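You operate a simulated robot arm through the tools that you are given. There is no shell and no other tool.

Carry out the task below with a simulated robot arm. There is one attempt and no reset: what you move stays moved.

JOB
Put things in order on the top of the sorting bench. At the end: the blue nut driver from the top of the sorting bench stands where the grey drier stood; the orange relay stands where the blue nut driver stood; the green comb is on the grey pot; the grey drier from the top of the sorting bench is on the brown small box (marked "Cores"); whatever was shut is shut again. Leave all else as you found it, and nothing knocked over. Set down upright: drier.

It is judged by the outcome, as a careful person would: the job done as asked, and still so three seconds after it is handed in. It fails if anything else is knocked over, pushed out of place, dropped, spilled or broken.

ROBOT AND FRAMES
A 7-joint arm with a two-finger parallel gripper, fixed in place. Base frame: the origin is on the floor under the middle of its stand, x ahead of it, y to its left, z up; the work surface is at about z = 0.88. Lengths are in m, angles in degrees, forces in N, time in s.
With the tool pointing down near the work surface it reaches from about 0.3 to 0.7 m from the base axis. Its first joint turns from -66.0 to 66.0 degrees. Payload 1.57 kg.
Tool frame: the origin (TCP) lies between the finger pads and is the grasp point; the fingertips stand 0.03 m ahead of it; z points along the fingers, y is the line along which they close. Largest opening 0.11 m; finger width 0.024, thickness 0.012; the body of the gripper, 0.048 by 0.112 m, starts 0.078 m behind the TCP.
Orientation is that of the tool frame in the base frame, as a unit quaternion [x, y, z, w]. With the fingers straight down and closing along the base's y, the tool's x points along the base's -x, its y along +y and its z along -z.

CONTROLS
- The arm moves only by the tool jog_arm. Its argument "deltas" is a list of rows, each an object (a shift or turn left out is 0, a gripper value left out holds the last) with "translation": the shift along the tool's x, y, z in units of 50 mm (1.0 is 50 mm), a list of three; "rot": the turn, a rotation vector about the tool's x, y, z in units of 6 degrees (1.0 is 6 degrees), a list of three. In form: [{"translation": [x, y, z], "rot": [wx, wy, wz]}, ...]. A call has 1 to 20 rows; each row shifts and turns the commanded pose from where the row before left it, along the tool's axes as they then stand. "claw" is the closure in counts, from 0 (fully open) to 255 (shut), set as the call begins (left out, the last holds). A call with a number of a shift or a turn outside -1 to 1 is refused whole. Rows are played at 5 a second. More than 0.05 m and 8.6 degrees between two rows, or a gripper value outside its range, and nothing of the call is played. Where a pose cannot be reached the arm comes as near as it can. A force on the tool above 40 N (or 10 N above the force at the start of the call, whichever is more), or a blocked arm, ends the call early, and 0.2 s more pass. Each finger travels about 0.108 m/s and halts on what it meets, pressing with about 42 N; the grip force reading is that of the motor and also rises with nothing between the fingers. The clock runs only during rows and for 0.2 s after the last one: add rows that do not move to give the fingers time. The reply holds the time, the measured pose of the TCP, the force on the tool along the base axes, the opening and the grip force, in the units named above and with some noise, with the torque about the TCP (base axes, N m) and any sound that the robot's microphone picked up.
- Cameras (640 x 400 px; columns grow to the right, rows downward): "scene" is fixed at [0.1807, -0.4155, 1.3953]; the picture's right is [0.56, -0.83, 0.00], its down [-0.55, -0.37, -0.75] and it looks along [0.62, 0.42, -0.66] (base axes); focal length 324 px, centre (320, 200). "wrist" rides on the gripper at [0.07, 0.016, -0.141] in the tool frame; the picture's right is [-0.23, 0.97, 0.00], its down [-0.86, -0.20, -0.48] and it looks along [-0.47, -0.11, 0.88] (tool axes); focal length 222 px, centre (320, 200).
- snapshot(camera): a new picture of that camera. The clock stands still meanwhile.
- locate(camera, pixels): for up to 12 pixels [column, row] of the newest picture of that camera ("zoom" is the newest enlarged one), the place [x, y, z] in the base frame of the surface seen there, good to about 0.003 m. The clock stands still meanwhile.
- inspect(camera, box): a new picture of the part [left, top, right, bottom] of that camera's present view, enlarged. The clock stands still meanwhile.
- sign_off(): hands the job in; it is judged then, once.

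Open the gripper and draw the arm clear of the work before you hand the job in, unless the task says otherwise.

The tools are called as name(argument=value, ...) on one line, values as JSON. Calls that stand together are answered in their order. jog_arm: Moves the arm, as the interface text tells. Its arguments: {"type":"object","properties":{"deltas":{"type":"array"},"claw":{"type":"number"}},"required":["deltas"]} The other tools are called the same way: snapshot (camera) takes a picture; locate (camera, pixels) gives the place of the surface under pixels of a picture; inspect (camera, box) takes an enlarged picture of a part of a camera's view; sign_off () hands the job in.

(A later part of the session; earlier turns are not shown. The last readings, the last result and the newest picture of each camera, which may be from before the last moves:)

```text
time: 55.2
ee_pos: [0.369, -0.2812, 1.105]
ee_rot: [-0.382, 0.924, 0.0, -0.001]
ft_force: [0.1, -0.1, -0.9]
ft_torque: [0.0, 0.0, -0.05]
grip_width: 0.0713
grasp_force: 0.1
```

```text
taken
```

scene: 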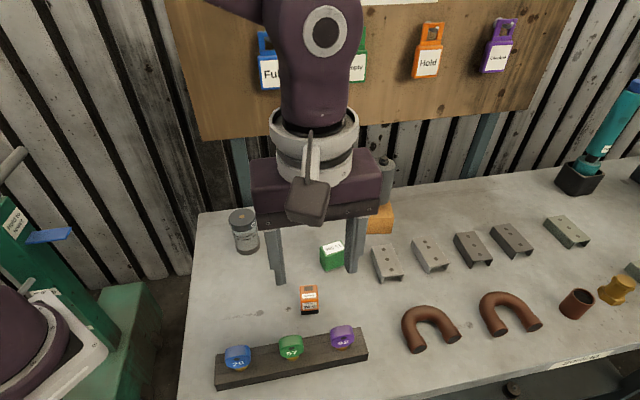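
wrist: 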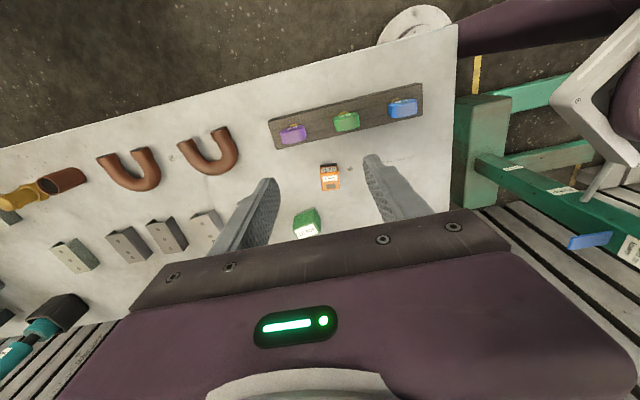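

The relay is at wrist (330,177) and the comb at (307,223). I zoom on each and locate their corners.

inspect(camera="wrist", box=[310, 155, 355, 200])

inspect(camera="scene", box=[290, 275, 330, 325])

inspect(camera="scene", box=[310, 230, 360, 280])

```text
8.89 times, centred on (332, 178) of wrist
```

zoom: 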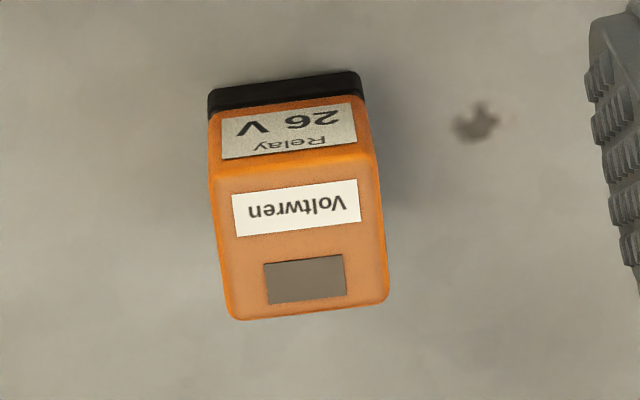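

```text
8.00 times, centred on (310, 300) of scene
```

zoom: 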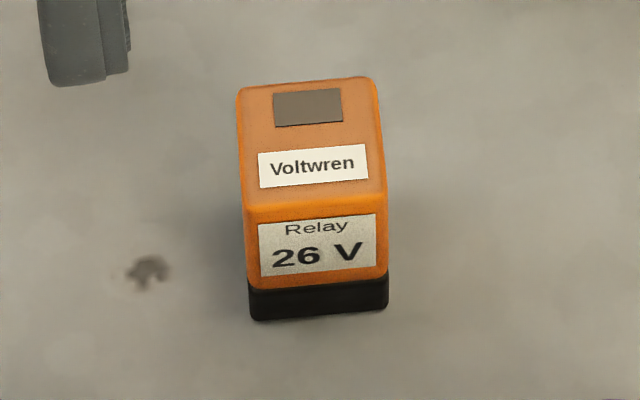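

```text
8.00 times, centred on (335, 255) of scene
```

zoom: 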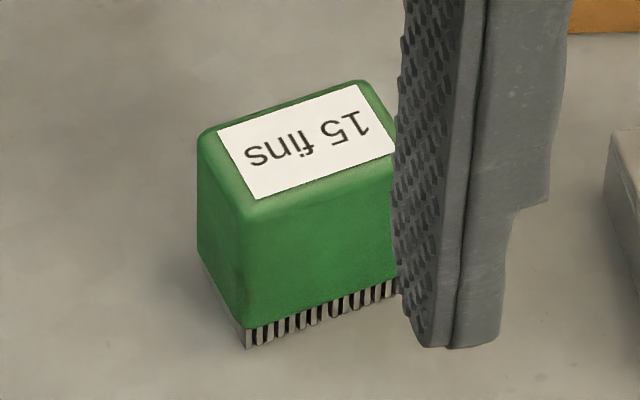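

I locate the relay's top corners from the wrist picture and the comb's corners from the scene picture.

locate(camera="wrist", pixels=[[321, 176], [337, 174.5], [338.5, 188.5], [323, 190], [330, 182], [329, 168]])

locate(camera="zoom", pixels=[[205, 138], [360, 88], [245, 215], [300, 145], [390, 170], [240, 330], [390, 290], [240, 345]])

locate(camera="scene", pixels=[[301, 287], [316, 286], [317.5, 300], [302, 302], [309, 293], [309, 308]])

```text
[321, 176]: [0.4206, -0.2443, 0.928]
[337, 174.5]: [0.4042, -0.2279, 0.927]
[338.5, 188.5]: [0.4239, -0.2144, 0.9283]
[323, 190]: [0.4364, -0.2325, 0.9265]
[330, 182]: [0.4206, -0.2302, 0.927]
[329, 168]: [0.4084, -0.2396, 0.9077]
```

```text
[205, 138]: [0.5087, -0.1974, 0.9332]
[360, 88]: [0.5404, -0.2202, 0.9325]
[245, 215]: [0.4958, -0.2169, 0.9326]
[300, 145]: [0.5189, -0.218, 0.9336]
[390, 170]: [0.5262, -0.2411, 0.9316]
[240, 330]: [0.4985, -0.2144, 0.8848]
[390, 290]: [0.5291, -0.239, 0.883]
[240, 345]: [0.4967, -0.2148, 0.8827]
```

```text
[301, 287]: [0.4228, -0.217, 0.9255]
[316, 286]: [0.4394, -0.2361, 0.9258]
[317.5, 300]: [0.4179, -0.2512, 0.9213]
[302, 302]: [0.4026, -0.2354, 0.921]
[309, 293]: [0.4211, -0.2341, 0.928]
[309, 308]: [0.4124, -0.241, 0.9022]
```

Relay top centre ≈(0.4213,-0.2298), z 0.927, edges at about 39.5°/129.5°. I trim the yaw by 5.5° and move above it, stopping with the fingertips above its top.

jog_arm(deltas=[{"rot": [0, 0, 0.92]}, {"translation": [-0.487, 0.043, 0.3]}, {"translation": [-0.487, 0.043, 0.3]}, {"translation": [-0.487, 0.043, 0.3]}, {"translation": [0, 0, 0.6]}, {"translation": [0, 0, 0.6]}, {"translation": [0, 0, 0]}])

snapshot(camera="wrist")

inspect(camera="wrist", box=[230, 110, 430, 240])

inspect(camera="scene", box=[240, 200, 380, 330])

```text
time: 56.8
ee_pos: [0.4204, -0.2283, 0.9986]
ee_rot: [-0.338, 0.941, 0.0, -0.001]
ft_force: [-0.1, -0.2, 0.7]
ft_torque: [-0.04, 0.0, 0.01]
grip_width: 0.0712
grasp_force: 0.1
```

```text
taken
```

wrist: 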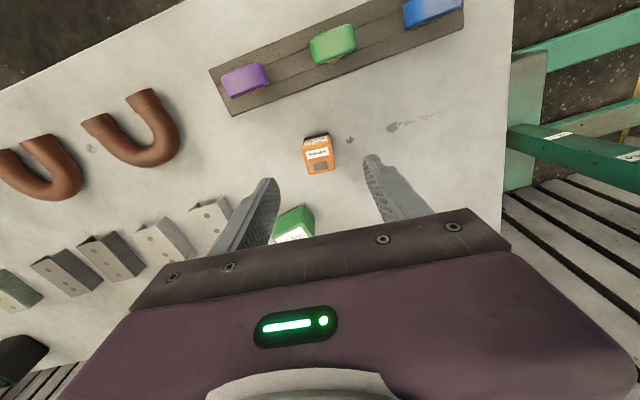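

```text
3.08 times, centred on (330, 175) of wrist
```

zoom: 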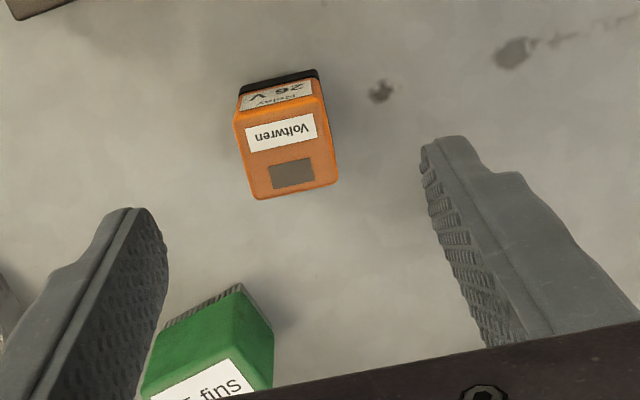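

```text
3.08 times, centred on (310, 265) of scene
```

zoom: 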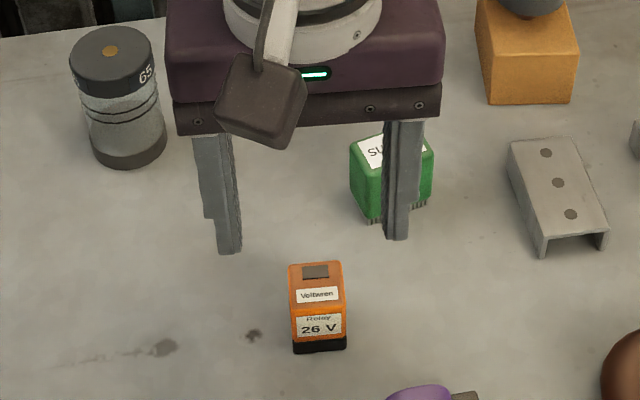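

From this closer view I re-measure the relay's corners (zoom (240,118), (325,105), (338,178), (257,195)).

locate(camera="wrist", pixels=[[305, 149], [330, 145], [334.5, 166.5], [310.5, 172], [320, 158], [317, 140]])

inspect(camera="wrist", box=[290, 125, 350, 180])

```text
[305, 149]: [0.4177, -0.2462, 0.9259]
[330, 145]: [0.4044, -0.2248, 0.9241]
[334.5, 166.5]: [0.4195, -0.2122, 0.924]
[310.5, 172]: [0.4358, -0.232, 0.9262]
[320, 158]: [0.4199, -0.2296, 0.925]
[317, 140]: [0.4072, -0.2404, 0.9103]
```

```text
7.27 times, centred on (320, 152) of wrist
```

zoom: 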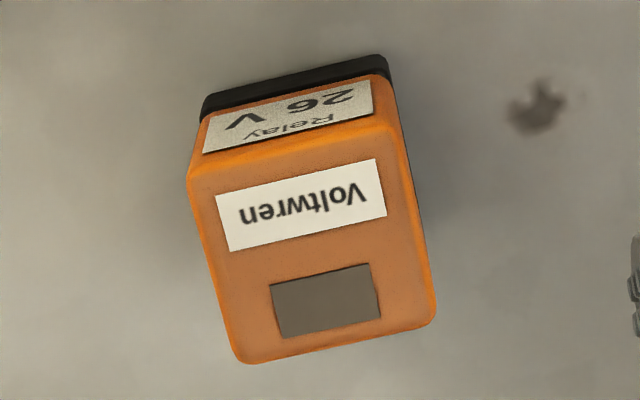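

The relay centre (0.420,-0.229) matches the TCP and the flats are parallel to the pads. I descend to z≈0.918 with the fingertips 8 mm above the bench.

jog_arm(deltas=[{"translation": [0, 0, 0.5]}, {"translation": [0, 0, 0.5]}, {"translation": [0, 0, 0.4]}, {"translation": [0, 0, 0.2]}, {"translation": [0, 0, 0]}])

snapshot(camera="wrist")

inspect(camera="scene", box=[240, 200, 380, 330])

```text
time: 58.0
ee_pos: [0.4211, -0.2303, 0.92]
ee_rot: [-0.338, 0.941, 0.0, 0.0]
ft_force: [0.2, 0.1, 0.4]
ft_torque: [0.01, -0.01, 0.01]
grip_width: 0.0711
grasp_force: 0.1
```

```text
taken
```

wrist: 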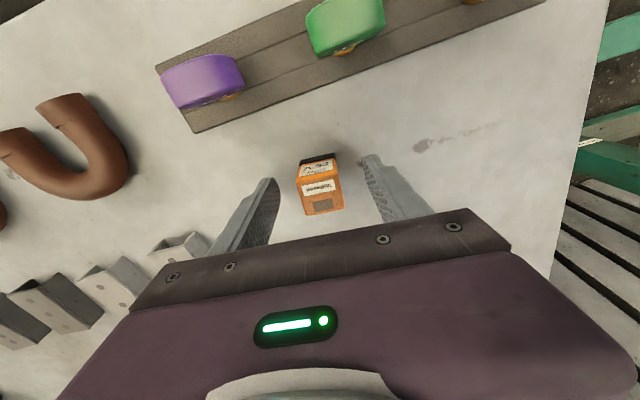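

```text
3.08 times, centred on (310, 265) of scene
```

zoom: 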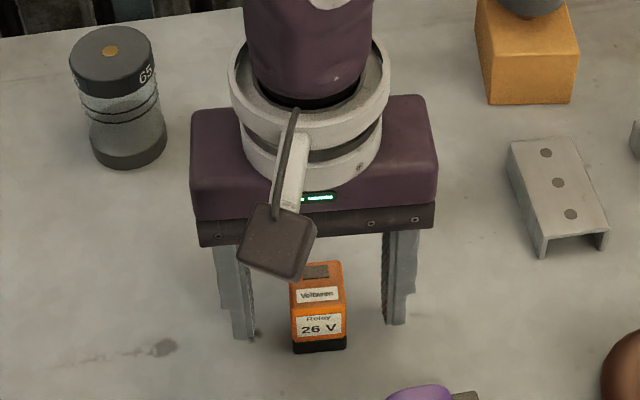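

The relay sits between the fingers (wrist (320,185)). I close the gripper on it.

jog_arm(deltas=[{"translation": [0, 0, 0]}, {"translation": [0, 0, 0]}, {"translation": [0, 0, 0]}, {"translation": [0, 0, 0]}], claw=255)

snapshot(camera="wrist")

inspect(camera="scene", box=[240, 200, 380, 330])

```text
time: 59.0
ee_pos: [0.4215, -0.2298, 0.9193]
ee_rot: [-0.338, 0.941, 0.0, -0.001]
ft_force: [-0.6, -0.5, 1.1]
ft_torque: [0.01, 0.01, -0.04]
grip_width: 0.0292
grasp_force: 38.7
```

```text
taken
```

wrist: 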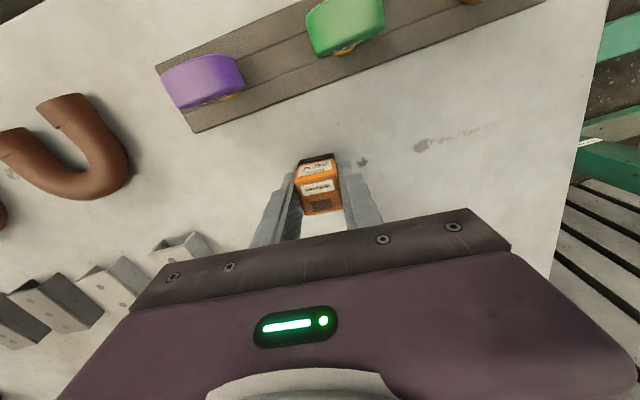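

```text
3.08 times, centred on (310, 265) of scene
```

zoom: 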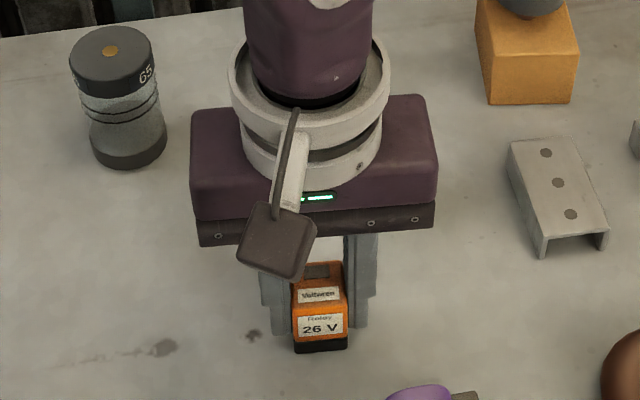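

Gripped at 29 mm. I lift 6 cm and carry it to above the driver's former spot (0.348,-0.1045).

jog_arm(deltas=[{"translation": [0, 0, -0.3]}, {"translation": [0, 0, -0.4]}, {"translation": [0, 0, -0.5]}, {"translation": [-0.115, 0.7175, 0]}, {"translation": [-0.115, 0.7175, 0]}, {"translation": [-0.115, 0.7175, 0]}, {"translation": [-0.115, 0.7175, 0]}, {"translation": [0, 0, 0]}])

snapshot(camera="scene")

snapshot(camera="wrist")

```text
time: 60.8
ee_pos: [0.3447, -0.1067, 0.9801]
ee_rot: [-0.338, 0.941, 0.001, -0.001]
ft_force: [0.1, -0.3, -0.6]
ft_torque: [0.01, 0.01, -0.01]
grip_width: 0.0
grasp_force: 21.4
```

```text
taken
```

scene: 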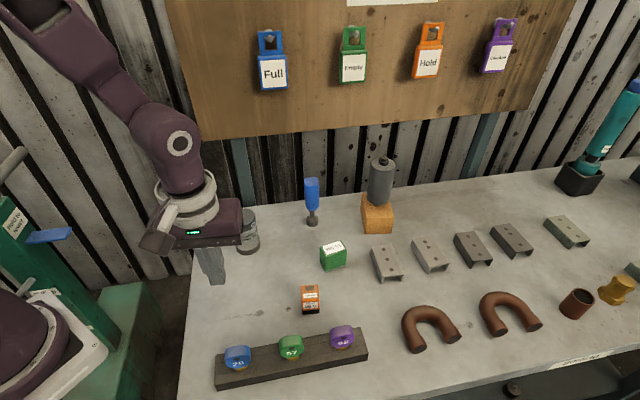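

```text
taken
```

wrist: 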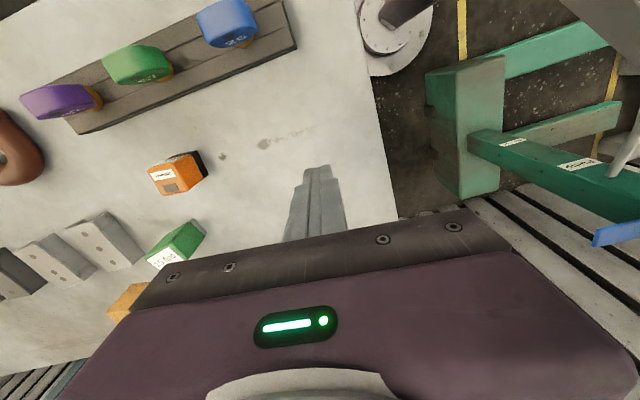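

The fingers closed to zero: the relay slipped out and was left behind at scene (310,299). I look closely at it and at the other items before doing anything else.

inspect(camera="scene", box=[280, 230, 360, 330])

inspect(camera="wrist", box=[130, 130, 230, 220])

locate(camera="scene", pixels=[[303, 287], [317, 286], [318.5, 300], [304, 302], [310, 293], [310, 308]])

```text
4.00 times, centred on (320, 280) of scene
```

zoom: 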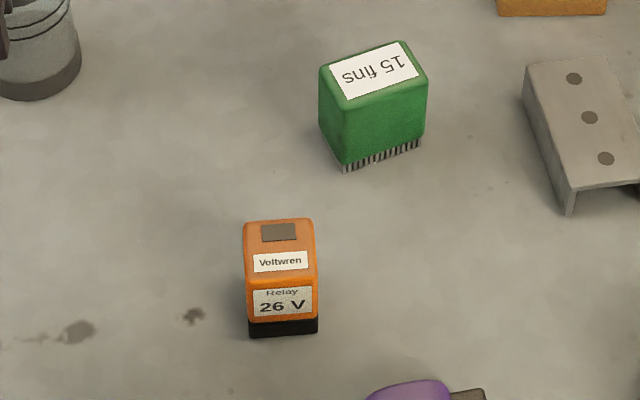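

```text
4.44 times, centred on (180, 175) of wrist
```

zoom: 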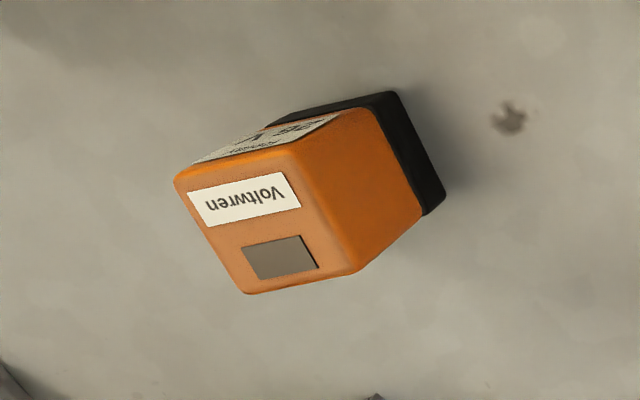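

```text
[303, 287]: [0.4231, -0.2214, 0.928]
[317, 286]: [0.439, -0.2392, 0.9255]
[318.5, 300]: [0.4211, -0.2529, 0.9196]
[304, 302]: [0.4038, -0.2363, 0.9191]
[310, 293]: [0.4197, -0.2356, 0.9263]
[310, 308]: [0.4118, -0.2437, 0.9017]
```

The relay still stands upright at almost its old place, so nothing is harmed; the sides seem slippery or the pads only met the slightly wider black base. I open, go back above it, and measure afresh.

jog_arm(deltas=[{"translation": [0, 0, -0.4]}, {"translation": [0.115, -0.7175, 0]}, {"translation": [0.115, -0.7175, 0]}, {"translation": [0.115, -0.7175, 0]}, {"translation": [0.115, -0.7175, 0]}, {"translation": [0, 0, 0]}], claw=90)

snapshot(camera="wrist")

inspect(camera="wrist", box=[290, 125, 350, 180])

```text
time: 62.2
ee_pos: [0.423, -0.2338, 0.9974]
ee_rot: [-0.338, 0.941, 0.0, 0.0]
ft_force: [-0.3, 0.1, -0.5]
ft_torque: [-0.02, -0.01, -0.01]
grip_width: 0.0712
grasp_force: 0.1
```

```text
taken
```

wrist: 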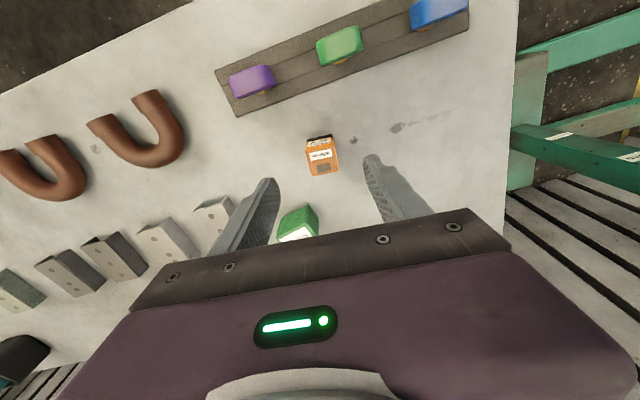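

```text
7.27 times, centred on (320, 152) of wrist
```

zoom: 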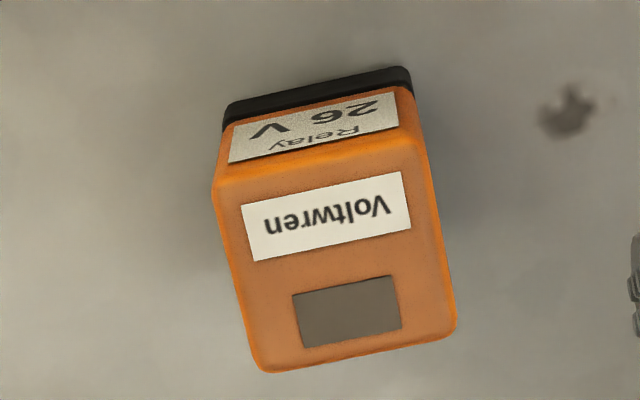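

The relay is now exactly parallel to the pads. I locate its top corners in this view.

locate(camera="zoom", pixels=[[225, 190], [410, 155], [445, 328], [270, 362], [330, 255], [240, 112], [405, 75], [438, 230], [232, 280]])

```text
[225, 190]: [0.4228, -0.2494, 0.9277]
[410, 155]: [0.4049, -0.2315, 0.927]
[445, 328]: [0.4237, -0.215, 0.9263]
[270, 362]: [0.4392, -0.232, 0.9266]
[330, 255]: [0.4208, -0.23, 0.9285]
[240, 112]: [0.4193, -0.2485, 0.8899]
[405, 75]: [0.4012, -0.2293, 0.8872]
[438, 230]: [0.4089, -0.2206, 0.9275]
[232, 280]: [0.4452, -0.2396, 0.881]
```

Relay centre is (0.4227,-0.232), under the TCP. I descend a little deeper this time (z≈0.914, tips 4 mm above the bench) and grip again.

jog_arm(deltas=[{"translation": [0, 0, 0.5]}, {"translation": [0, 0, 0.5]}, {"translation": [0, 0, 0.4]}, {"translation": [0, 0, 0.2]}, {"translation": [0, 0, 0.06]}, {"translation": [0, 0, 0]}])

jog_arm(deltas=[{"translation": [0, 0, 0]}, {"translation": [0, 0, 0]}, {"translation": [0, 0, 0]}, {"translation": [0, 0, 0]}, {"translation": [0, 0, 0]}], claw=255)

inspect(camera="wrist", box=[260, 130, 400, 240])

inspect(camera="scene", box=[270, 250, 350, 330])

```text
time: 63.6
ee_pos: [0.4212, -0.23, 0.9151]
ee_rot: [-0.337, 0.941, -0.001, 0.001]
ft_force: [-0.3, -0.3, -0.3]
ft_torque: [0.01, 0.01, 0.03]
grip_width: 0.0711
grasp_force: 0.0
```

```text
time: 64.8
ee_pos: [0.4207, -0.2303, 0.915]
ee_rot: [-0.338, 0.941, 0.0, 0.0]
ft_force: [-0.1, 0.5, 0.5]
ft_torque: [-0.02, -0.01, 0.02]
grip_width: 0.0291
grasp_force: 39.1
```

```text
3.64 times, centred on (330, 185) of wrist
```

zoom: 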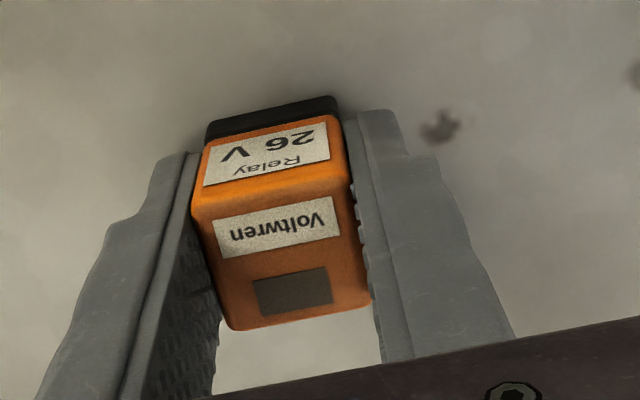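

```text
5.00 times, centred on (310, 290) of scene
```

zoom: 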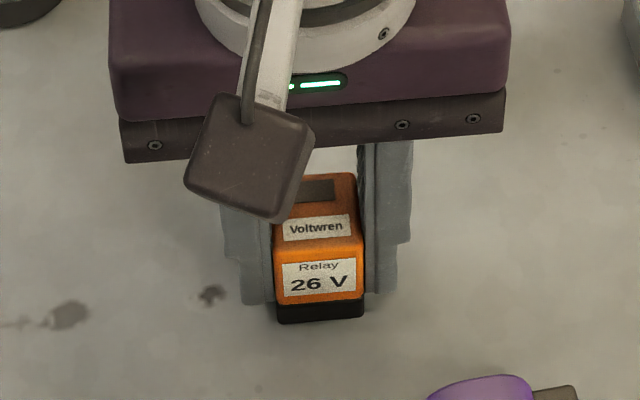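

Gripped at 29 mm again with pads flat on the sides. I lift very slowly, a few millimetres, and watch force and width.

jog_arm(deltas=[{"translation": [0, 0, -0.03]}, {"translation": [0, 0, -0.03]}, {"translation": [0, 0, -0.03]}, {"translation": [0, 0, 0]}])

inspect(camera="scene", box=[270, 250, 350, 330])

```text
time: 65.8
ee_pos: [0.4186, -0.2317, 0.92]
ee_rot: [-0.338, 0.941, 0.0, -0.001]
ft_force: [0.4, 0.4, -0.7]
ft_torque: [-0.02, 0.0, 0.02]
grip_width: 0.029
grasp_force: 38.8
```

```text
5.00 times, centred on (310, 290) of scene
```

zoom: 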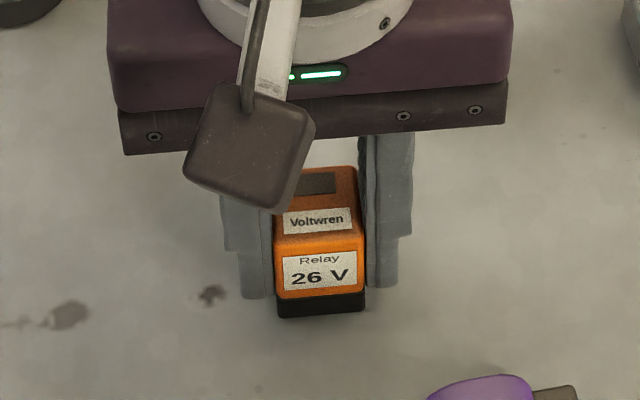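

This time it rises with the fingers. I keep lifting slowly, 5 mm a row.

jog_arm(deltas=[{"translation": [0, 0, -0.1]}, {"translation": [0, 0, -0.1]}, {"translation": [0, 0, -0.1]}, {"translation": [0, 0, 0]}])

inspect(camera="scene", box=[270, 240, 350, 330])

inspect(camera="wrist", box=[260, 130, 400, 240])

```text
time: 66.8
ee_pos: [0.4199, -0.2307, 0.9347]
ee_rot: [-0.338, 0.941, -0.001, -0.001]
ft_force: [-0.7, 0.5, -0.4]
ft_torque: [0.01, 0.0, -0.01]
grip_width: 0.0291
grasp_force: 38.6
```

```text
4.44 times, centred on (310, 285) of scene
```

zoom: 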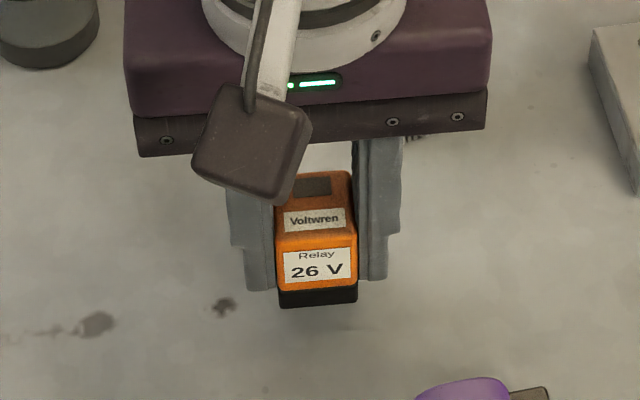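

```text
3.64 times, centred on (330, 185) of wrist
```

zoom: 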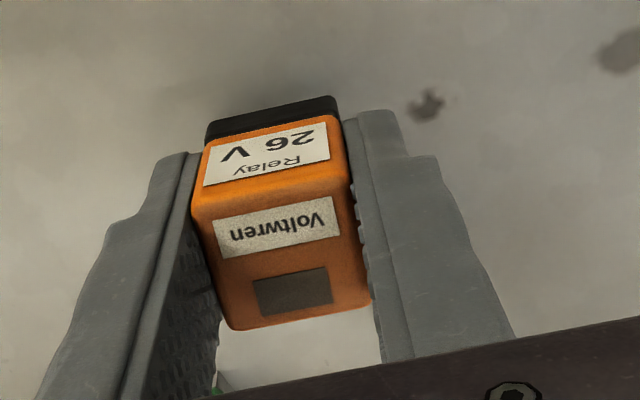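

The relay is steady in the grip, its base about 2 cm off the bench. I carry it slowly and low to above (0.348,-0.1045).

jog_arm(deltas=[{"translation": [-0.0323, 0.191, 0]}, {"translation": [-0.0323, 0.191, 0]}, {"translation": [-0.0323, 0.191, 0]}, {"translation": [-0.0323, 0.191, 0]}, {"translation": [-0.0323, 0.191, 0]}, {"translation": [-0.0323, 0.191, 0]}, {"translation": [-0.0323, 0.191, 0]}, {"translation": [-0.0323, 0.191, 0]}, {"translation": [-0.0323, 0.191, 0]}, {"translation": [-0.0323, 0.191, 0]}, {"translation": [-0.0323, 0.191, 0]}, {"translation": [-0.0323, 0.191, 0]}, {"translation": [-0.0323, 0.191, 0]}, {"translation": [-0.0323, 0.191, 0]}, {"translation": [-0.0323, 0.191, 0]}, {"translation": [0, 0, 0]}])

snapshot(camera="scene")

snapshot(camera="wrist")

```text
time: 70.2
ee_pos: [0.3492, -0.1048, 0.9347]
ee_rot: [-0.338, 0.941, 0.001, 0.0]
ft_force: [-0.6, 0.1, 0.1]
ft_torque: [0.01, 0.03, -0.01]
grip_width: 0.0293
grasp_force: 38.9
```

```text
taken
```

scene: 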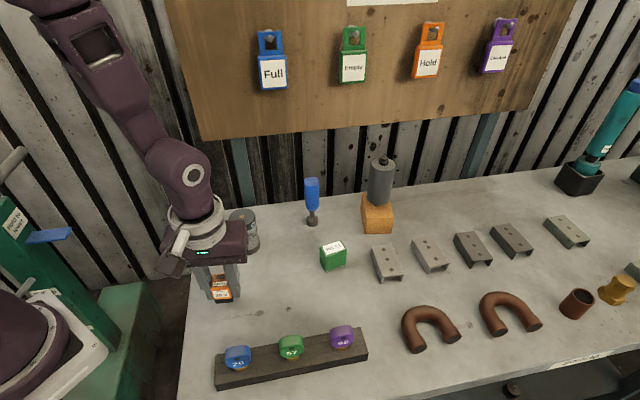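

```text
taken
```

wrist: 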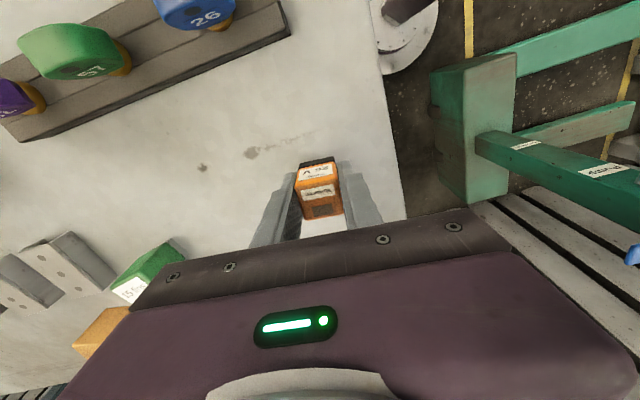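

The relay is over the target at (0.349,-0.105). I lower it gently to the bench.

jog_arm(deltas=[{"translation": [0, 0, 0.08]}, {"translation": [0, 0, 0.08]}, {"translation": [0, 0, 0.08]}, {"translation": [0, 0, 0.06]}, {"translation": [0, 0, 0.04]}, {"translation": [0, 0, 0]}])

jog_arm(deltas=[{"translation": [0, 0, 0.03]}, {"translation": [0, 0, 0]}])

```text
time: 71.6
ee_pos: [0.347, -0.1051, 0.9169]
ee_rot: [-0.338, 0.941, 0.0, 0.0]
ft_force: [0.1, 0.0, -0.5]
ft_torque: [0.0, -0.02, 0.01]
grip_width: 0.0293
grasp_force: 38.5
```

```text
time: 72.2
ee_pos: [0.348, -0.1057, 0.9152]
ee_rot: [-0.338, 0.941, 0.0, 0.0]
ft_force: [-0.2, -0.2, -0.4]
ft_torque: [0.01, -0.01, 0.01]
grip_width: 0.0292
grasp_force: 39.3
```

The height is at the pick level (0.915) with little force change. I go down by half-millimetre steps to feel the contact.

jog_arm(deltas=[{"translation": [0, 0, 0.012]}, {"translation": [0, 0, 0]}])

inspect(camera="scene", box=[170, 230, 270, 320])

```text
time: 72.8
ee_pos: [0.3466, -0.1062, 0.9155]
ee_rot: [-0.338, 0.941, 0.001, -0.001]
ft_force: [-0.2, 0.0, -0.8]
ft_torque: [0.0, -0.02, 0.02]
grip_width: 0.0293
grasp_force: 38.5
```

```text
4.44 times, centred on (220, 275) of scene
```

zoom: 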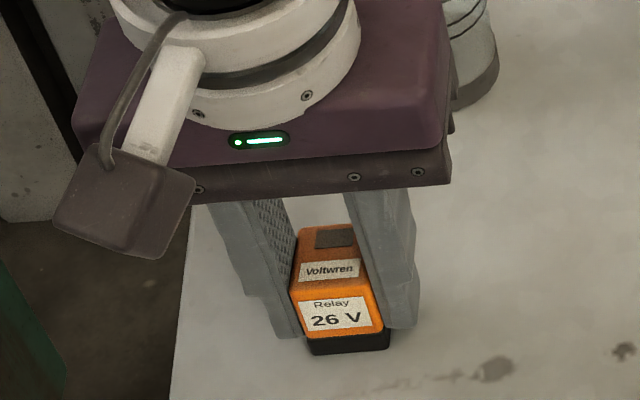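

It looks nearly on the bench. One more 0.8 mm step to confirm contact.

jog_arm(deltas=[{"translation": [0, 0, 0.016]}, {"translation": [0, 0, 0]}])

```text
time: 73.4
ee_pos: [0.3476, -0.105, 0.9148]
ee_rot: [-0.338, 0.941, -0.001, 0.001]
ft_force: [1.3, 0.5, 35.3]
ft_torque: [0.09, 0.02, -0.02]
grip_width: 0.0292
grasp_force: 38.5
```

Firm contact at 35 N; I back off by about 0.6 mm to unload it before opening.

jog_arm(deltas=[{"translation": [0, 0, -0.013]}, {"translation": [0, 0, 0]}])

```text
time: 74.0
ee_pos: [0.3463, -0.1064, 0.9157]
ee_rot: [-0.339, 0.941, 0.0, 0.0]
ft_force: [1.0, 0.1, 2.1]
ft_torque: [-0.01, -0.09, 0.0]
grip_width: 0.0291
grasp_force: 38.6
```

Only about 2–3 N of contact remains. I open the fingers moderately.

jog_arm(deltas=[{"translation": [0, 0, 0]}, {"translation": [0, 0, 0]}, {"translation": [0, 0, 0]}, {"translation": [0, 0, 0]}], claw=100)

inspect(camera="scene", box=[170, 230, 270, 320])

snapshot(camera="wrist")

```text
time: 75.0
ee_pos: [0.3456, -0.1063, 0.9157]
ee_rot: [-0.338, 0.941, 0.0, 0.0]
ft_force: [-0.6, 0.0, -0.2]
ft_torque: [-0.03, -0.03, 0.04]
grip_width: 0.0668
grasp_force: 0.0
```

```text
4.44 times, centred on (220, 275) of scene
```

zoom: 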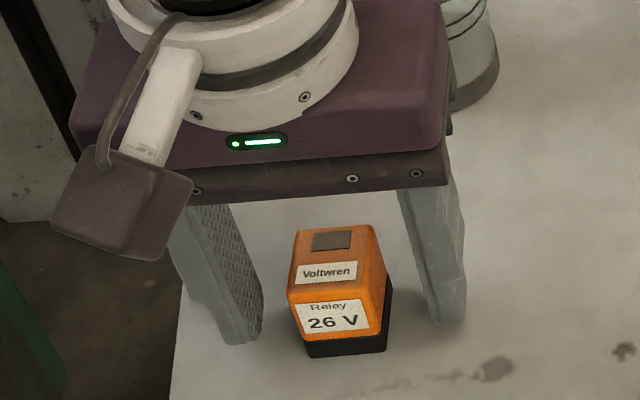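

```text
taken
```

wrist: 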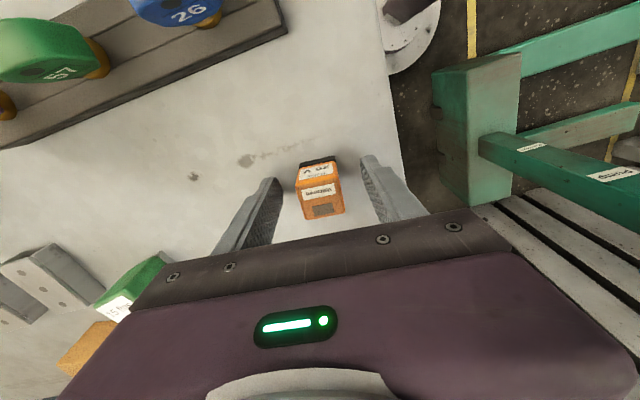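

The relay stands square at its new spot. I raise straight up, then rotate 15° and move to a viewpoint for the green comb.

jog_arm(deltas=[{"translation": [0, 0, -0.3]}, {"translation": [0, 0, -0.6]}, {"translation": [0, 0, -0.6]}, {"translation": [0, 0, -0.6]}, {"translation": [0, 0, -0.6]}, {"rot": [0, 0, -1]}, {"rot": [0, 0, -1]}, {"rot": [0, 0, -0.45]}, {"translation": [0.23, -0.75, 0]}, {"translation": [0.23, -0.75, 0]}, {"translation": [0.23, -0.75, 0]}, {"translation": [0.23, -0.75, 0]}, {"translation": [0.23, -0.75, 0]}, {"translation": [0, 0, 0]}])

snapshot(camera="wrist")

snapshot(camera="scene")

```text
time: 78.0
ee_pos: [0.4682, -0.2599, 1.0517]
ee_rot: [-0.455, 0.891, 0.0, 0.001]
ft_force: [0.3, 0.1, 0.2]
ft_torque: [-0.01, -0.02, 0.02]
grip_width: 0.067
grasp_force: 0.0
```

```text
taken
```

wrist: 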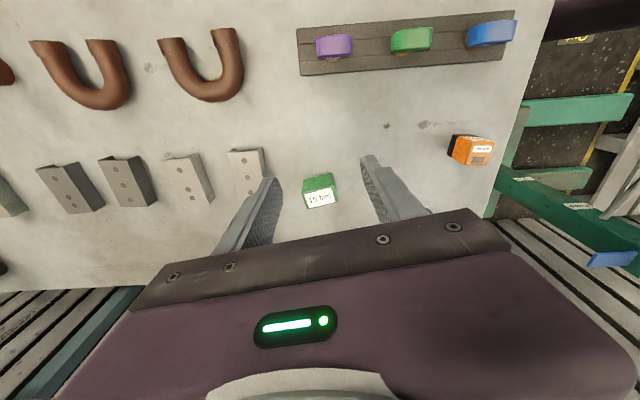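

```text
taken
```

scene: 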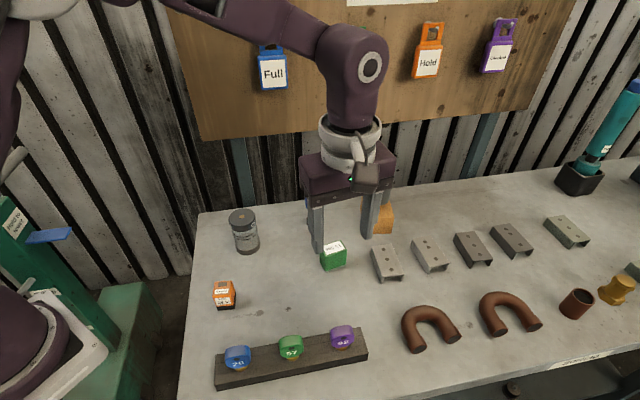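

The comb is at wrist (320,192); the relay stands at its new place (scene (223,294)). I zoom on the comb and on the pot in the scene view.

inspect(camera="wrist", box=[290, 165, 350, 215])

inspect(camera="scene", box=[215, 195, 275, 265])

locate(camera="zoom", pixels=[[290, 170], [170, 170], [400, 170], [290, 110], [280, 240], [300, 300], [310, 350], [250, 350]])

```text
8.00 times, centred on (320, 190) of wrist
```

zoom: 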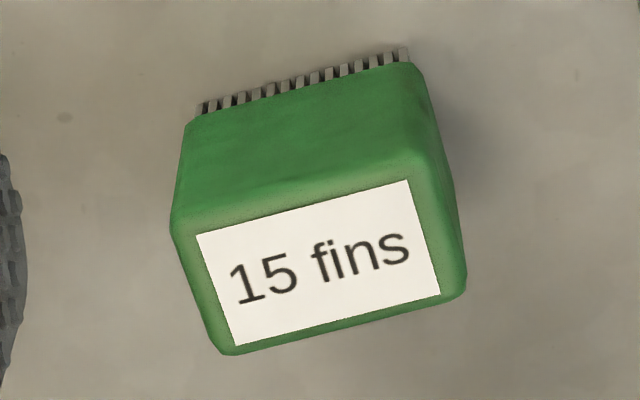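

```text
5.71 times, centred on (245, 230) of scene
```

zoom: 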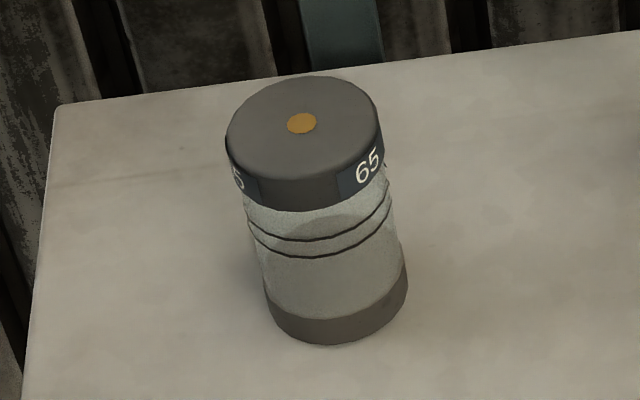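

```text
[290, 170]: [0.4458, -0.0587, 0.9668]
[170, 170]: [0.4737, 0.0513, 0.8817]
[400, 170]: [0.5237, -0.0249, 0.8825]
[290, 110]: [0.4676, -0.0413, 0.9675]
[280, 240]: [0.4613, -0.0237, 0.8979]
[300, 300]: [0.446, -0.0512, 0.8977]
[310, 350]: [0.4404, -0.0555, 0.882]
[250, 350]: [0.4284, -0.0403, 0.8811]
```

The pot is a lidded jar, lid about 52 mm wide and flat. I locate the comb's top corners and the lid's centre in the pictures.

locate(camera="wrist", pixels=[[304.6, 194.4], [331, 187.5], [335, 201.6], [309.4, 208.1], [320, 198], [300.5, 193.5], [308, 209.5], [338, 200.5], [334.5, 186], [315, 180]])

locate(camera="zoom", pixels=[[302, 124], [232, 130], [376, 118], [302, 82], [306, 170], [240, 105], [365, 150]])

```text
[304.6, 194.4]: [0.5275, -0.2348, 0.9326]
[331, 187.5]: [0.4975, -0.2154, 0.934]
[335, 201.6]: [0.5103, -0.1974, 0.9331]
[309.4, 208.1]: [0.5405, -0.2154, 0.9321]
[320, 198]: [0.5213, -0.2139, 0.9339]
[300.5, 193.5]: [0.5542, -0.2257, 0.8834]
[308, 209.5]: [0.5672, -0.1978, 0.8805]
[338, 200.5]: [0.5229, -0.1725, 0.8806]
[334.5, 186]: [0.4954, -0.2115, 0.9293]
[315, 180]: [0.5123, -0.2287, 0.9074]
```

```text
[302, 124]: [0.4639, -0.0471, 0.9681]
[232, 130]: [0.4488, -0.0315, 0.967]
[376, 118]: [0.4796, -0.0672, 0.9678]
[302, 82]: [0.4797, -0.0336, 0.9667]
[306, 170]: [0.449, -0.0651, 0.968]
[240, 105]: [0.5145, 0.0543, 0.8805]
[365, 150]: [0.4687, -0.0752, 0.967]
```

Comb centre ≈(0.519,-0.216), top z 0.933, long axis at 147°. I trim the yaw by 3°, open to about 80 mm, and hover above it.

jog_arm(deltas=[{"rot": [0, 0, -0.48]}, {"translation": [-0.43, -0.124, 0.2]}, {"translation": [-0.43, -0.124, 0.2]}, {"translation": [-0.43, -0.124, 0.2]}, {"translation": [0, 0, 0.5]}, {"translation": [0, 0, 0]}], claw=70)

snapshot(camera="wrist")

inspect(camera="wrist", box=[240, 110, 420, 230])

inspect(camera="scene", box=[270, 150, 410, 290])

```text
time: 79.4
ee_pos: [0.5171, -0.2165, 0.9925]
ee_rot: [-0.478, 0.879, 0.0, 0.0]
ft_force: [-0.9, -0.2, -0.1]
ft_torque: [0.02, -0.01, -0.02]
grip_width: 0.0796
grasp_force: 0.1
```

```text
taken
```

wrist: 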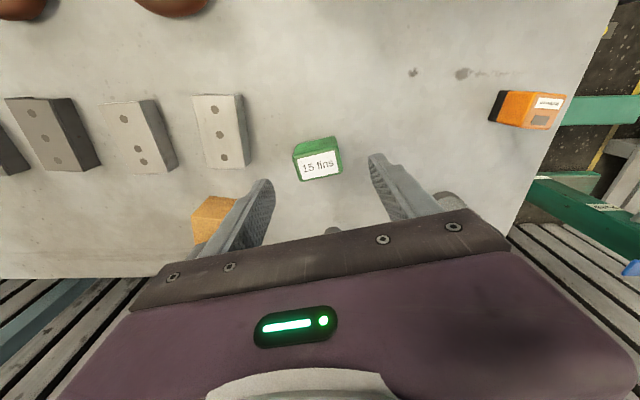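

```text
3.33 times, centred on (330, 170) of wrist
```

zoom: 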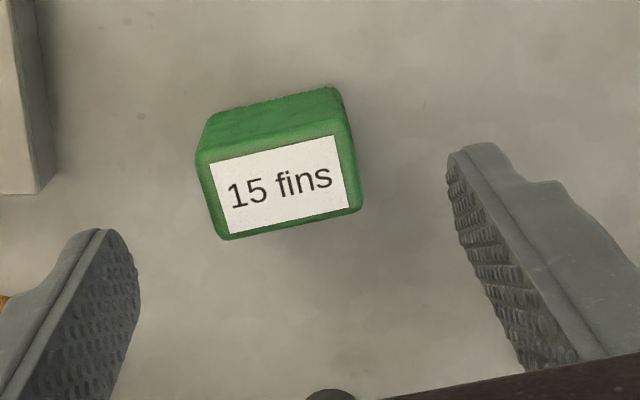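

```text
2.86 times, centred on (340, 220) of scene
```

zoom: 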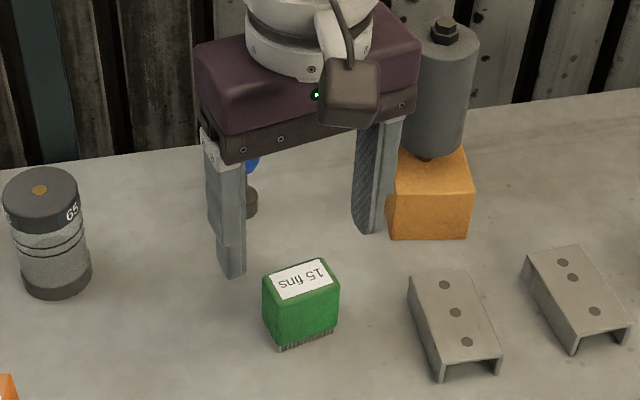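

I re-measure the comb from here (label corners at zoom (210,163), (335,135), (348,208), (228,235)).

locate(camera="zoom", pixels=[[213, 165], [333, 138], [345, 206], [230, 232], [279, 186]])

```text
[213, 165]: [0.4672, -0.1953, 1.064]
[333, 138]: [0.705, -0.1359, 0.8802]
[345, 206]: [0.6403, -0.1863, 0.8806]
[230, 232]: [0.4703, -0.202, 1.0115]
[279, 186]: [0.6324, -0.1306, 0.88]
```

The "zoom" now refers to the scene enlargement, so those points are meaningless. I use the wrist picture's pixels instead.

locate(camera="wrist", pixels=[[297.9, 159.5], [333.9, 151.4], [337.5, 171.8], [303, 179.6], [317.7, 165.8]])

```text
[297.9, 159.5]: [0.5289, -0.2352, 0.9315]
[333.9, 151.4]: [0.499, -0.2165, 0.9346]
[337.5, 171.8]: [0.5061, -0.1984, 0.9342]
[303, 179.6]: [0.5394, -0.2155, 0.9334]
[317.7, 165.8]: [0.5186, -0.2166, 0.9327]
```

The comb centre (0.5184,-0.2164) lies under the TCP. I descend to z≈0.918 and then close.

jog_arm(deltas=[{"translation": [-0.01, -0.02, 0.5]}, {"translation": [0, 0, 0.5]}, {"translation": [0, 0, 0.3]}, {"translation": [0, 0, 0.18]}, {"translation": [0, 0, 0]}])

inspect(camera="wrist", box=[230, 110, 420, 240])

inspect(camera="scene", box=[270, 150, 410, 290])

```text
time: 80.6
ee_pos: [0.5166, -0.2171, 0.9223]
ee_rot: [-0.479, 0.878, 0.0, 0.0]
ft_force: [0.1, 0.9, -0.5]
ft_torque: [0.0, -0.01, 0.0]
grip_width: 0.0797
grasp_force: 0.2
```

```text
3.08 times, centred on (325, 175) of wrist
```

zoom: 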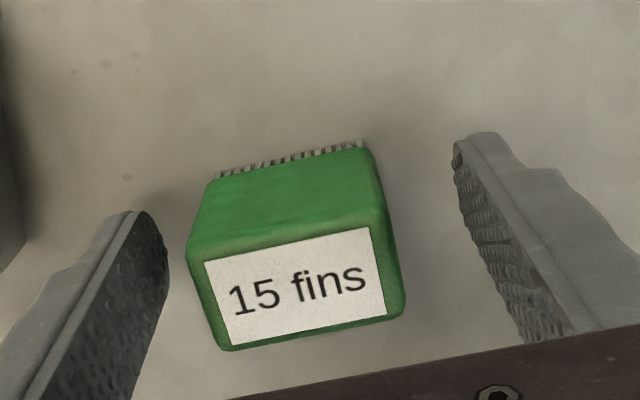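

```text
2.86 times, centred on (340, 220) of scene
```

zoom: 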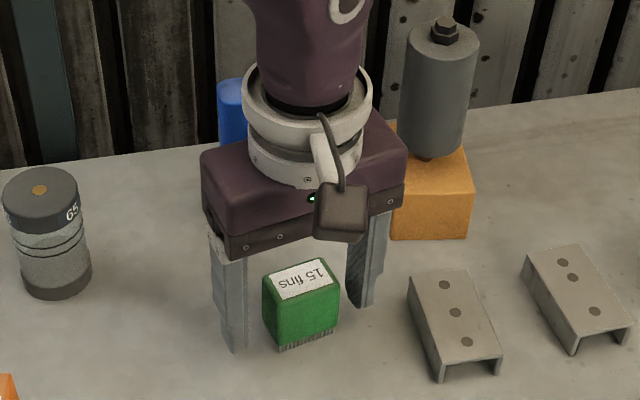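

The comb is between the fingers. I go down 3 mm more and close the gripper.

jog_arm(deltas=[{"translation": [0, -0.03, 0.06]}, {"translation": [0, 0, 0]}])

jog_arm(deltas=[{"translation": [0, 0, 0]}, {"translation": [0, 0, 0]}, {"translation": [0, 0, 0]}, {"translation": [0, 0, 0]}, {"translation": [0, 0, 0]}], claw=255)

inspect(camera="wrist", box=[230, 110, 420, 240])

inspect(camera="scene", box=[270, 150, 410, 290])

```text
time: 81.2
ee_pos: [0.5193, -0.217, 0.9193]
ee_rot: [-0.478, 0.878, 0.0, 0.0]
ft_force: [0.2, 0.0, -0.1]
ft_torque: [-0.04, 0.02, -0.03]
grip_width: 0.0798
grasp_force: 0.0
```

```text
time: 82.4
ee_pos: [0.5183, -0.2163, 0.9186]
ee_rot: [-0.478, 0.878, 0.0, 0.0]
ft_force: [-0.3, 0.6, 0.7]
ft_torque: [-0.01, 0.03, 0.01]
grip_width: 0.0451
grasp_force: 42.5
```

```text
3.08 times, centred on (325, 175) of wrist
```

zoom: 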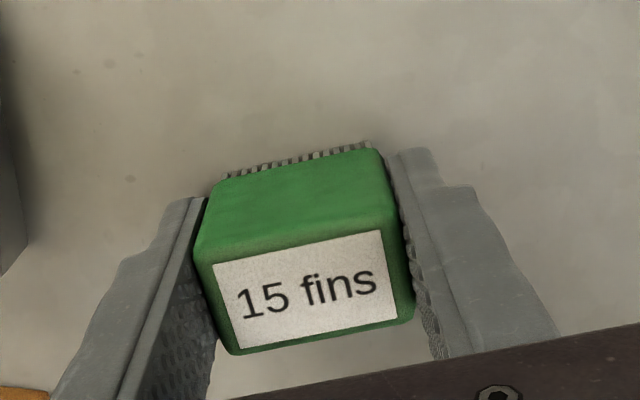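

```text
2.86 times, centred on (340, 220) of scene
```

zoom: 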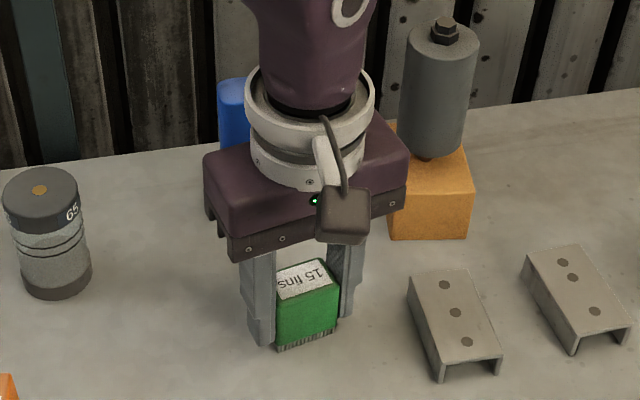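

Gripped at 45 mm. I lift slowly, checking that the comb follows.

jog_arm(deltas=[{"translation": [0, 0, -0.04]}, {"translation": [0, 0, -0.04]}, {"translation": [0, 0, -0.06]}, {"translation": [0, 0, -0.08]}, {"translation": [0, 0, -0.08]}, {"translation": [0, 0, 0]}])

inspect(camera="scene", box=[270, 150, 410, 290])

```text
time: 83.8
ee_pos: [0.5184, -0.2173, 0.9354]
ee_rot: [-0.478, 0.879, 0.0, -0.001]
ft_force: [-0.2, 0.4, -0.3]
ft_torque: [0.01, 0.0, -0.01]
grip_width: 0.045
grasp_force: 42.0
```

```text
2.86 times, centred on (340, 220) of scene
```

zoom: 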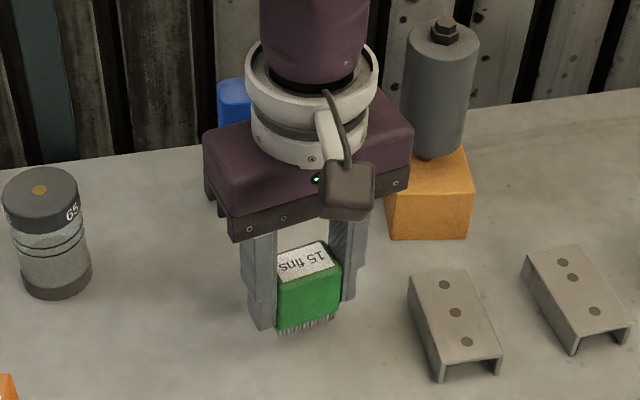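

The comb follows. I lift slowly to z≈1.04 (14 rows of 7.5 mm).

jog_arm(deltas=[{"translation": [0, 0, -0.1]}, {"translation": [0, 0, -0.15]}, {"translation": [0, 0, -0.15]}, {"translation": [0, 0, -0.15]}, {"translation": [0, 0, -0.15]}, {"translation": [0, 0, -0.15]}, {"translation": [0, 0, -0.15]}, {"translation": [0, 0, -0.15]}, {"translation": [0, 0, -0.15]}, {"translation": [0, 0, -0.15]}, {"translation": [0, 0, -0.15]}, {"translation": [0, 0, -0.15]}, {"translation": [0, 0, -0.15]}, {"translation": [0, 0, -0.15]}, {"translation": [0, 0, -0.1]}, {"translation": [0, 0, 0]}])

snapshot(camera="scene")

snapshot(camera="wrist")

```text
time: 87.2
ee_pos: [0.5184, -0.2186, 1.0409]
ee_rot: [-0.478, 0.878, -0.001, 0.001]
ft_force: [-0.1, -0.1, -1.6]
ft_torque: [0.03, 0.03, 0.0]
grip_width: 0.0454
grasp_force: 42.0
```

```text
taken
```

scene: 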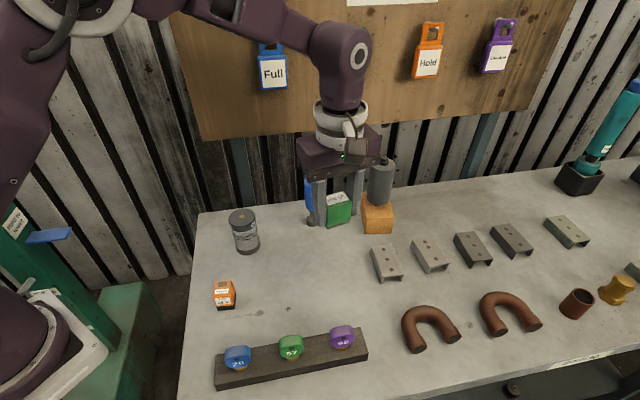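

```text
taken
```

wrist: 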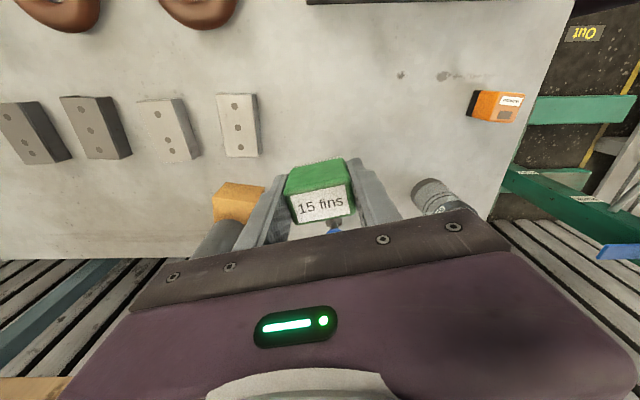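

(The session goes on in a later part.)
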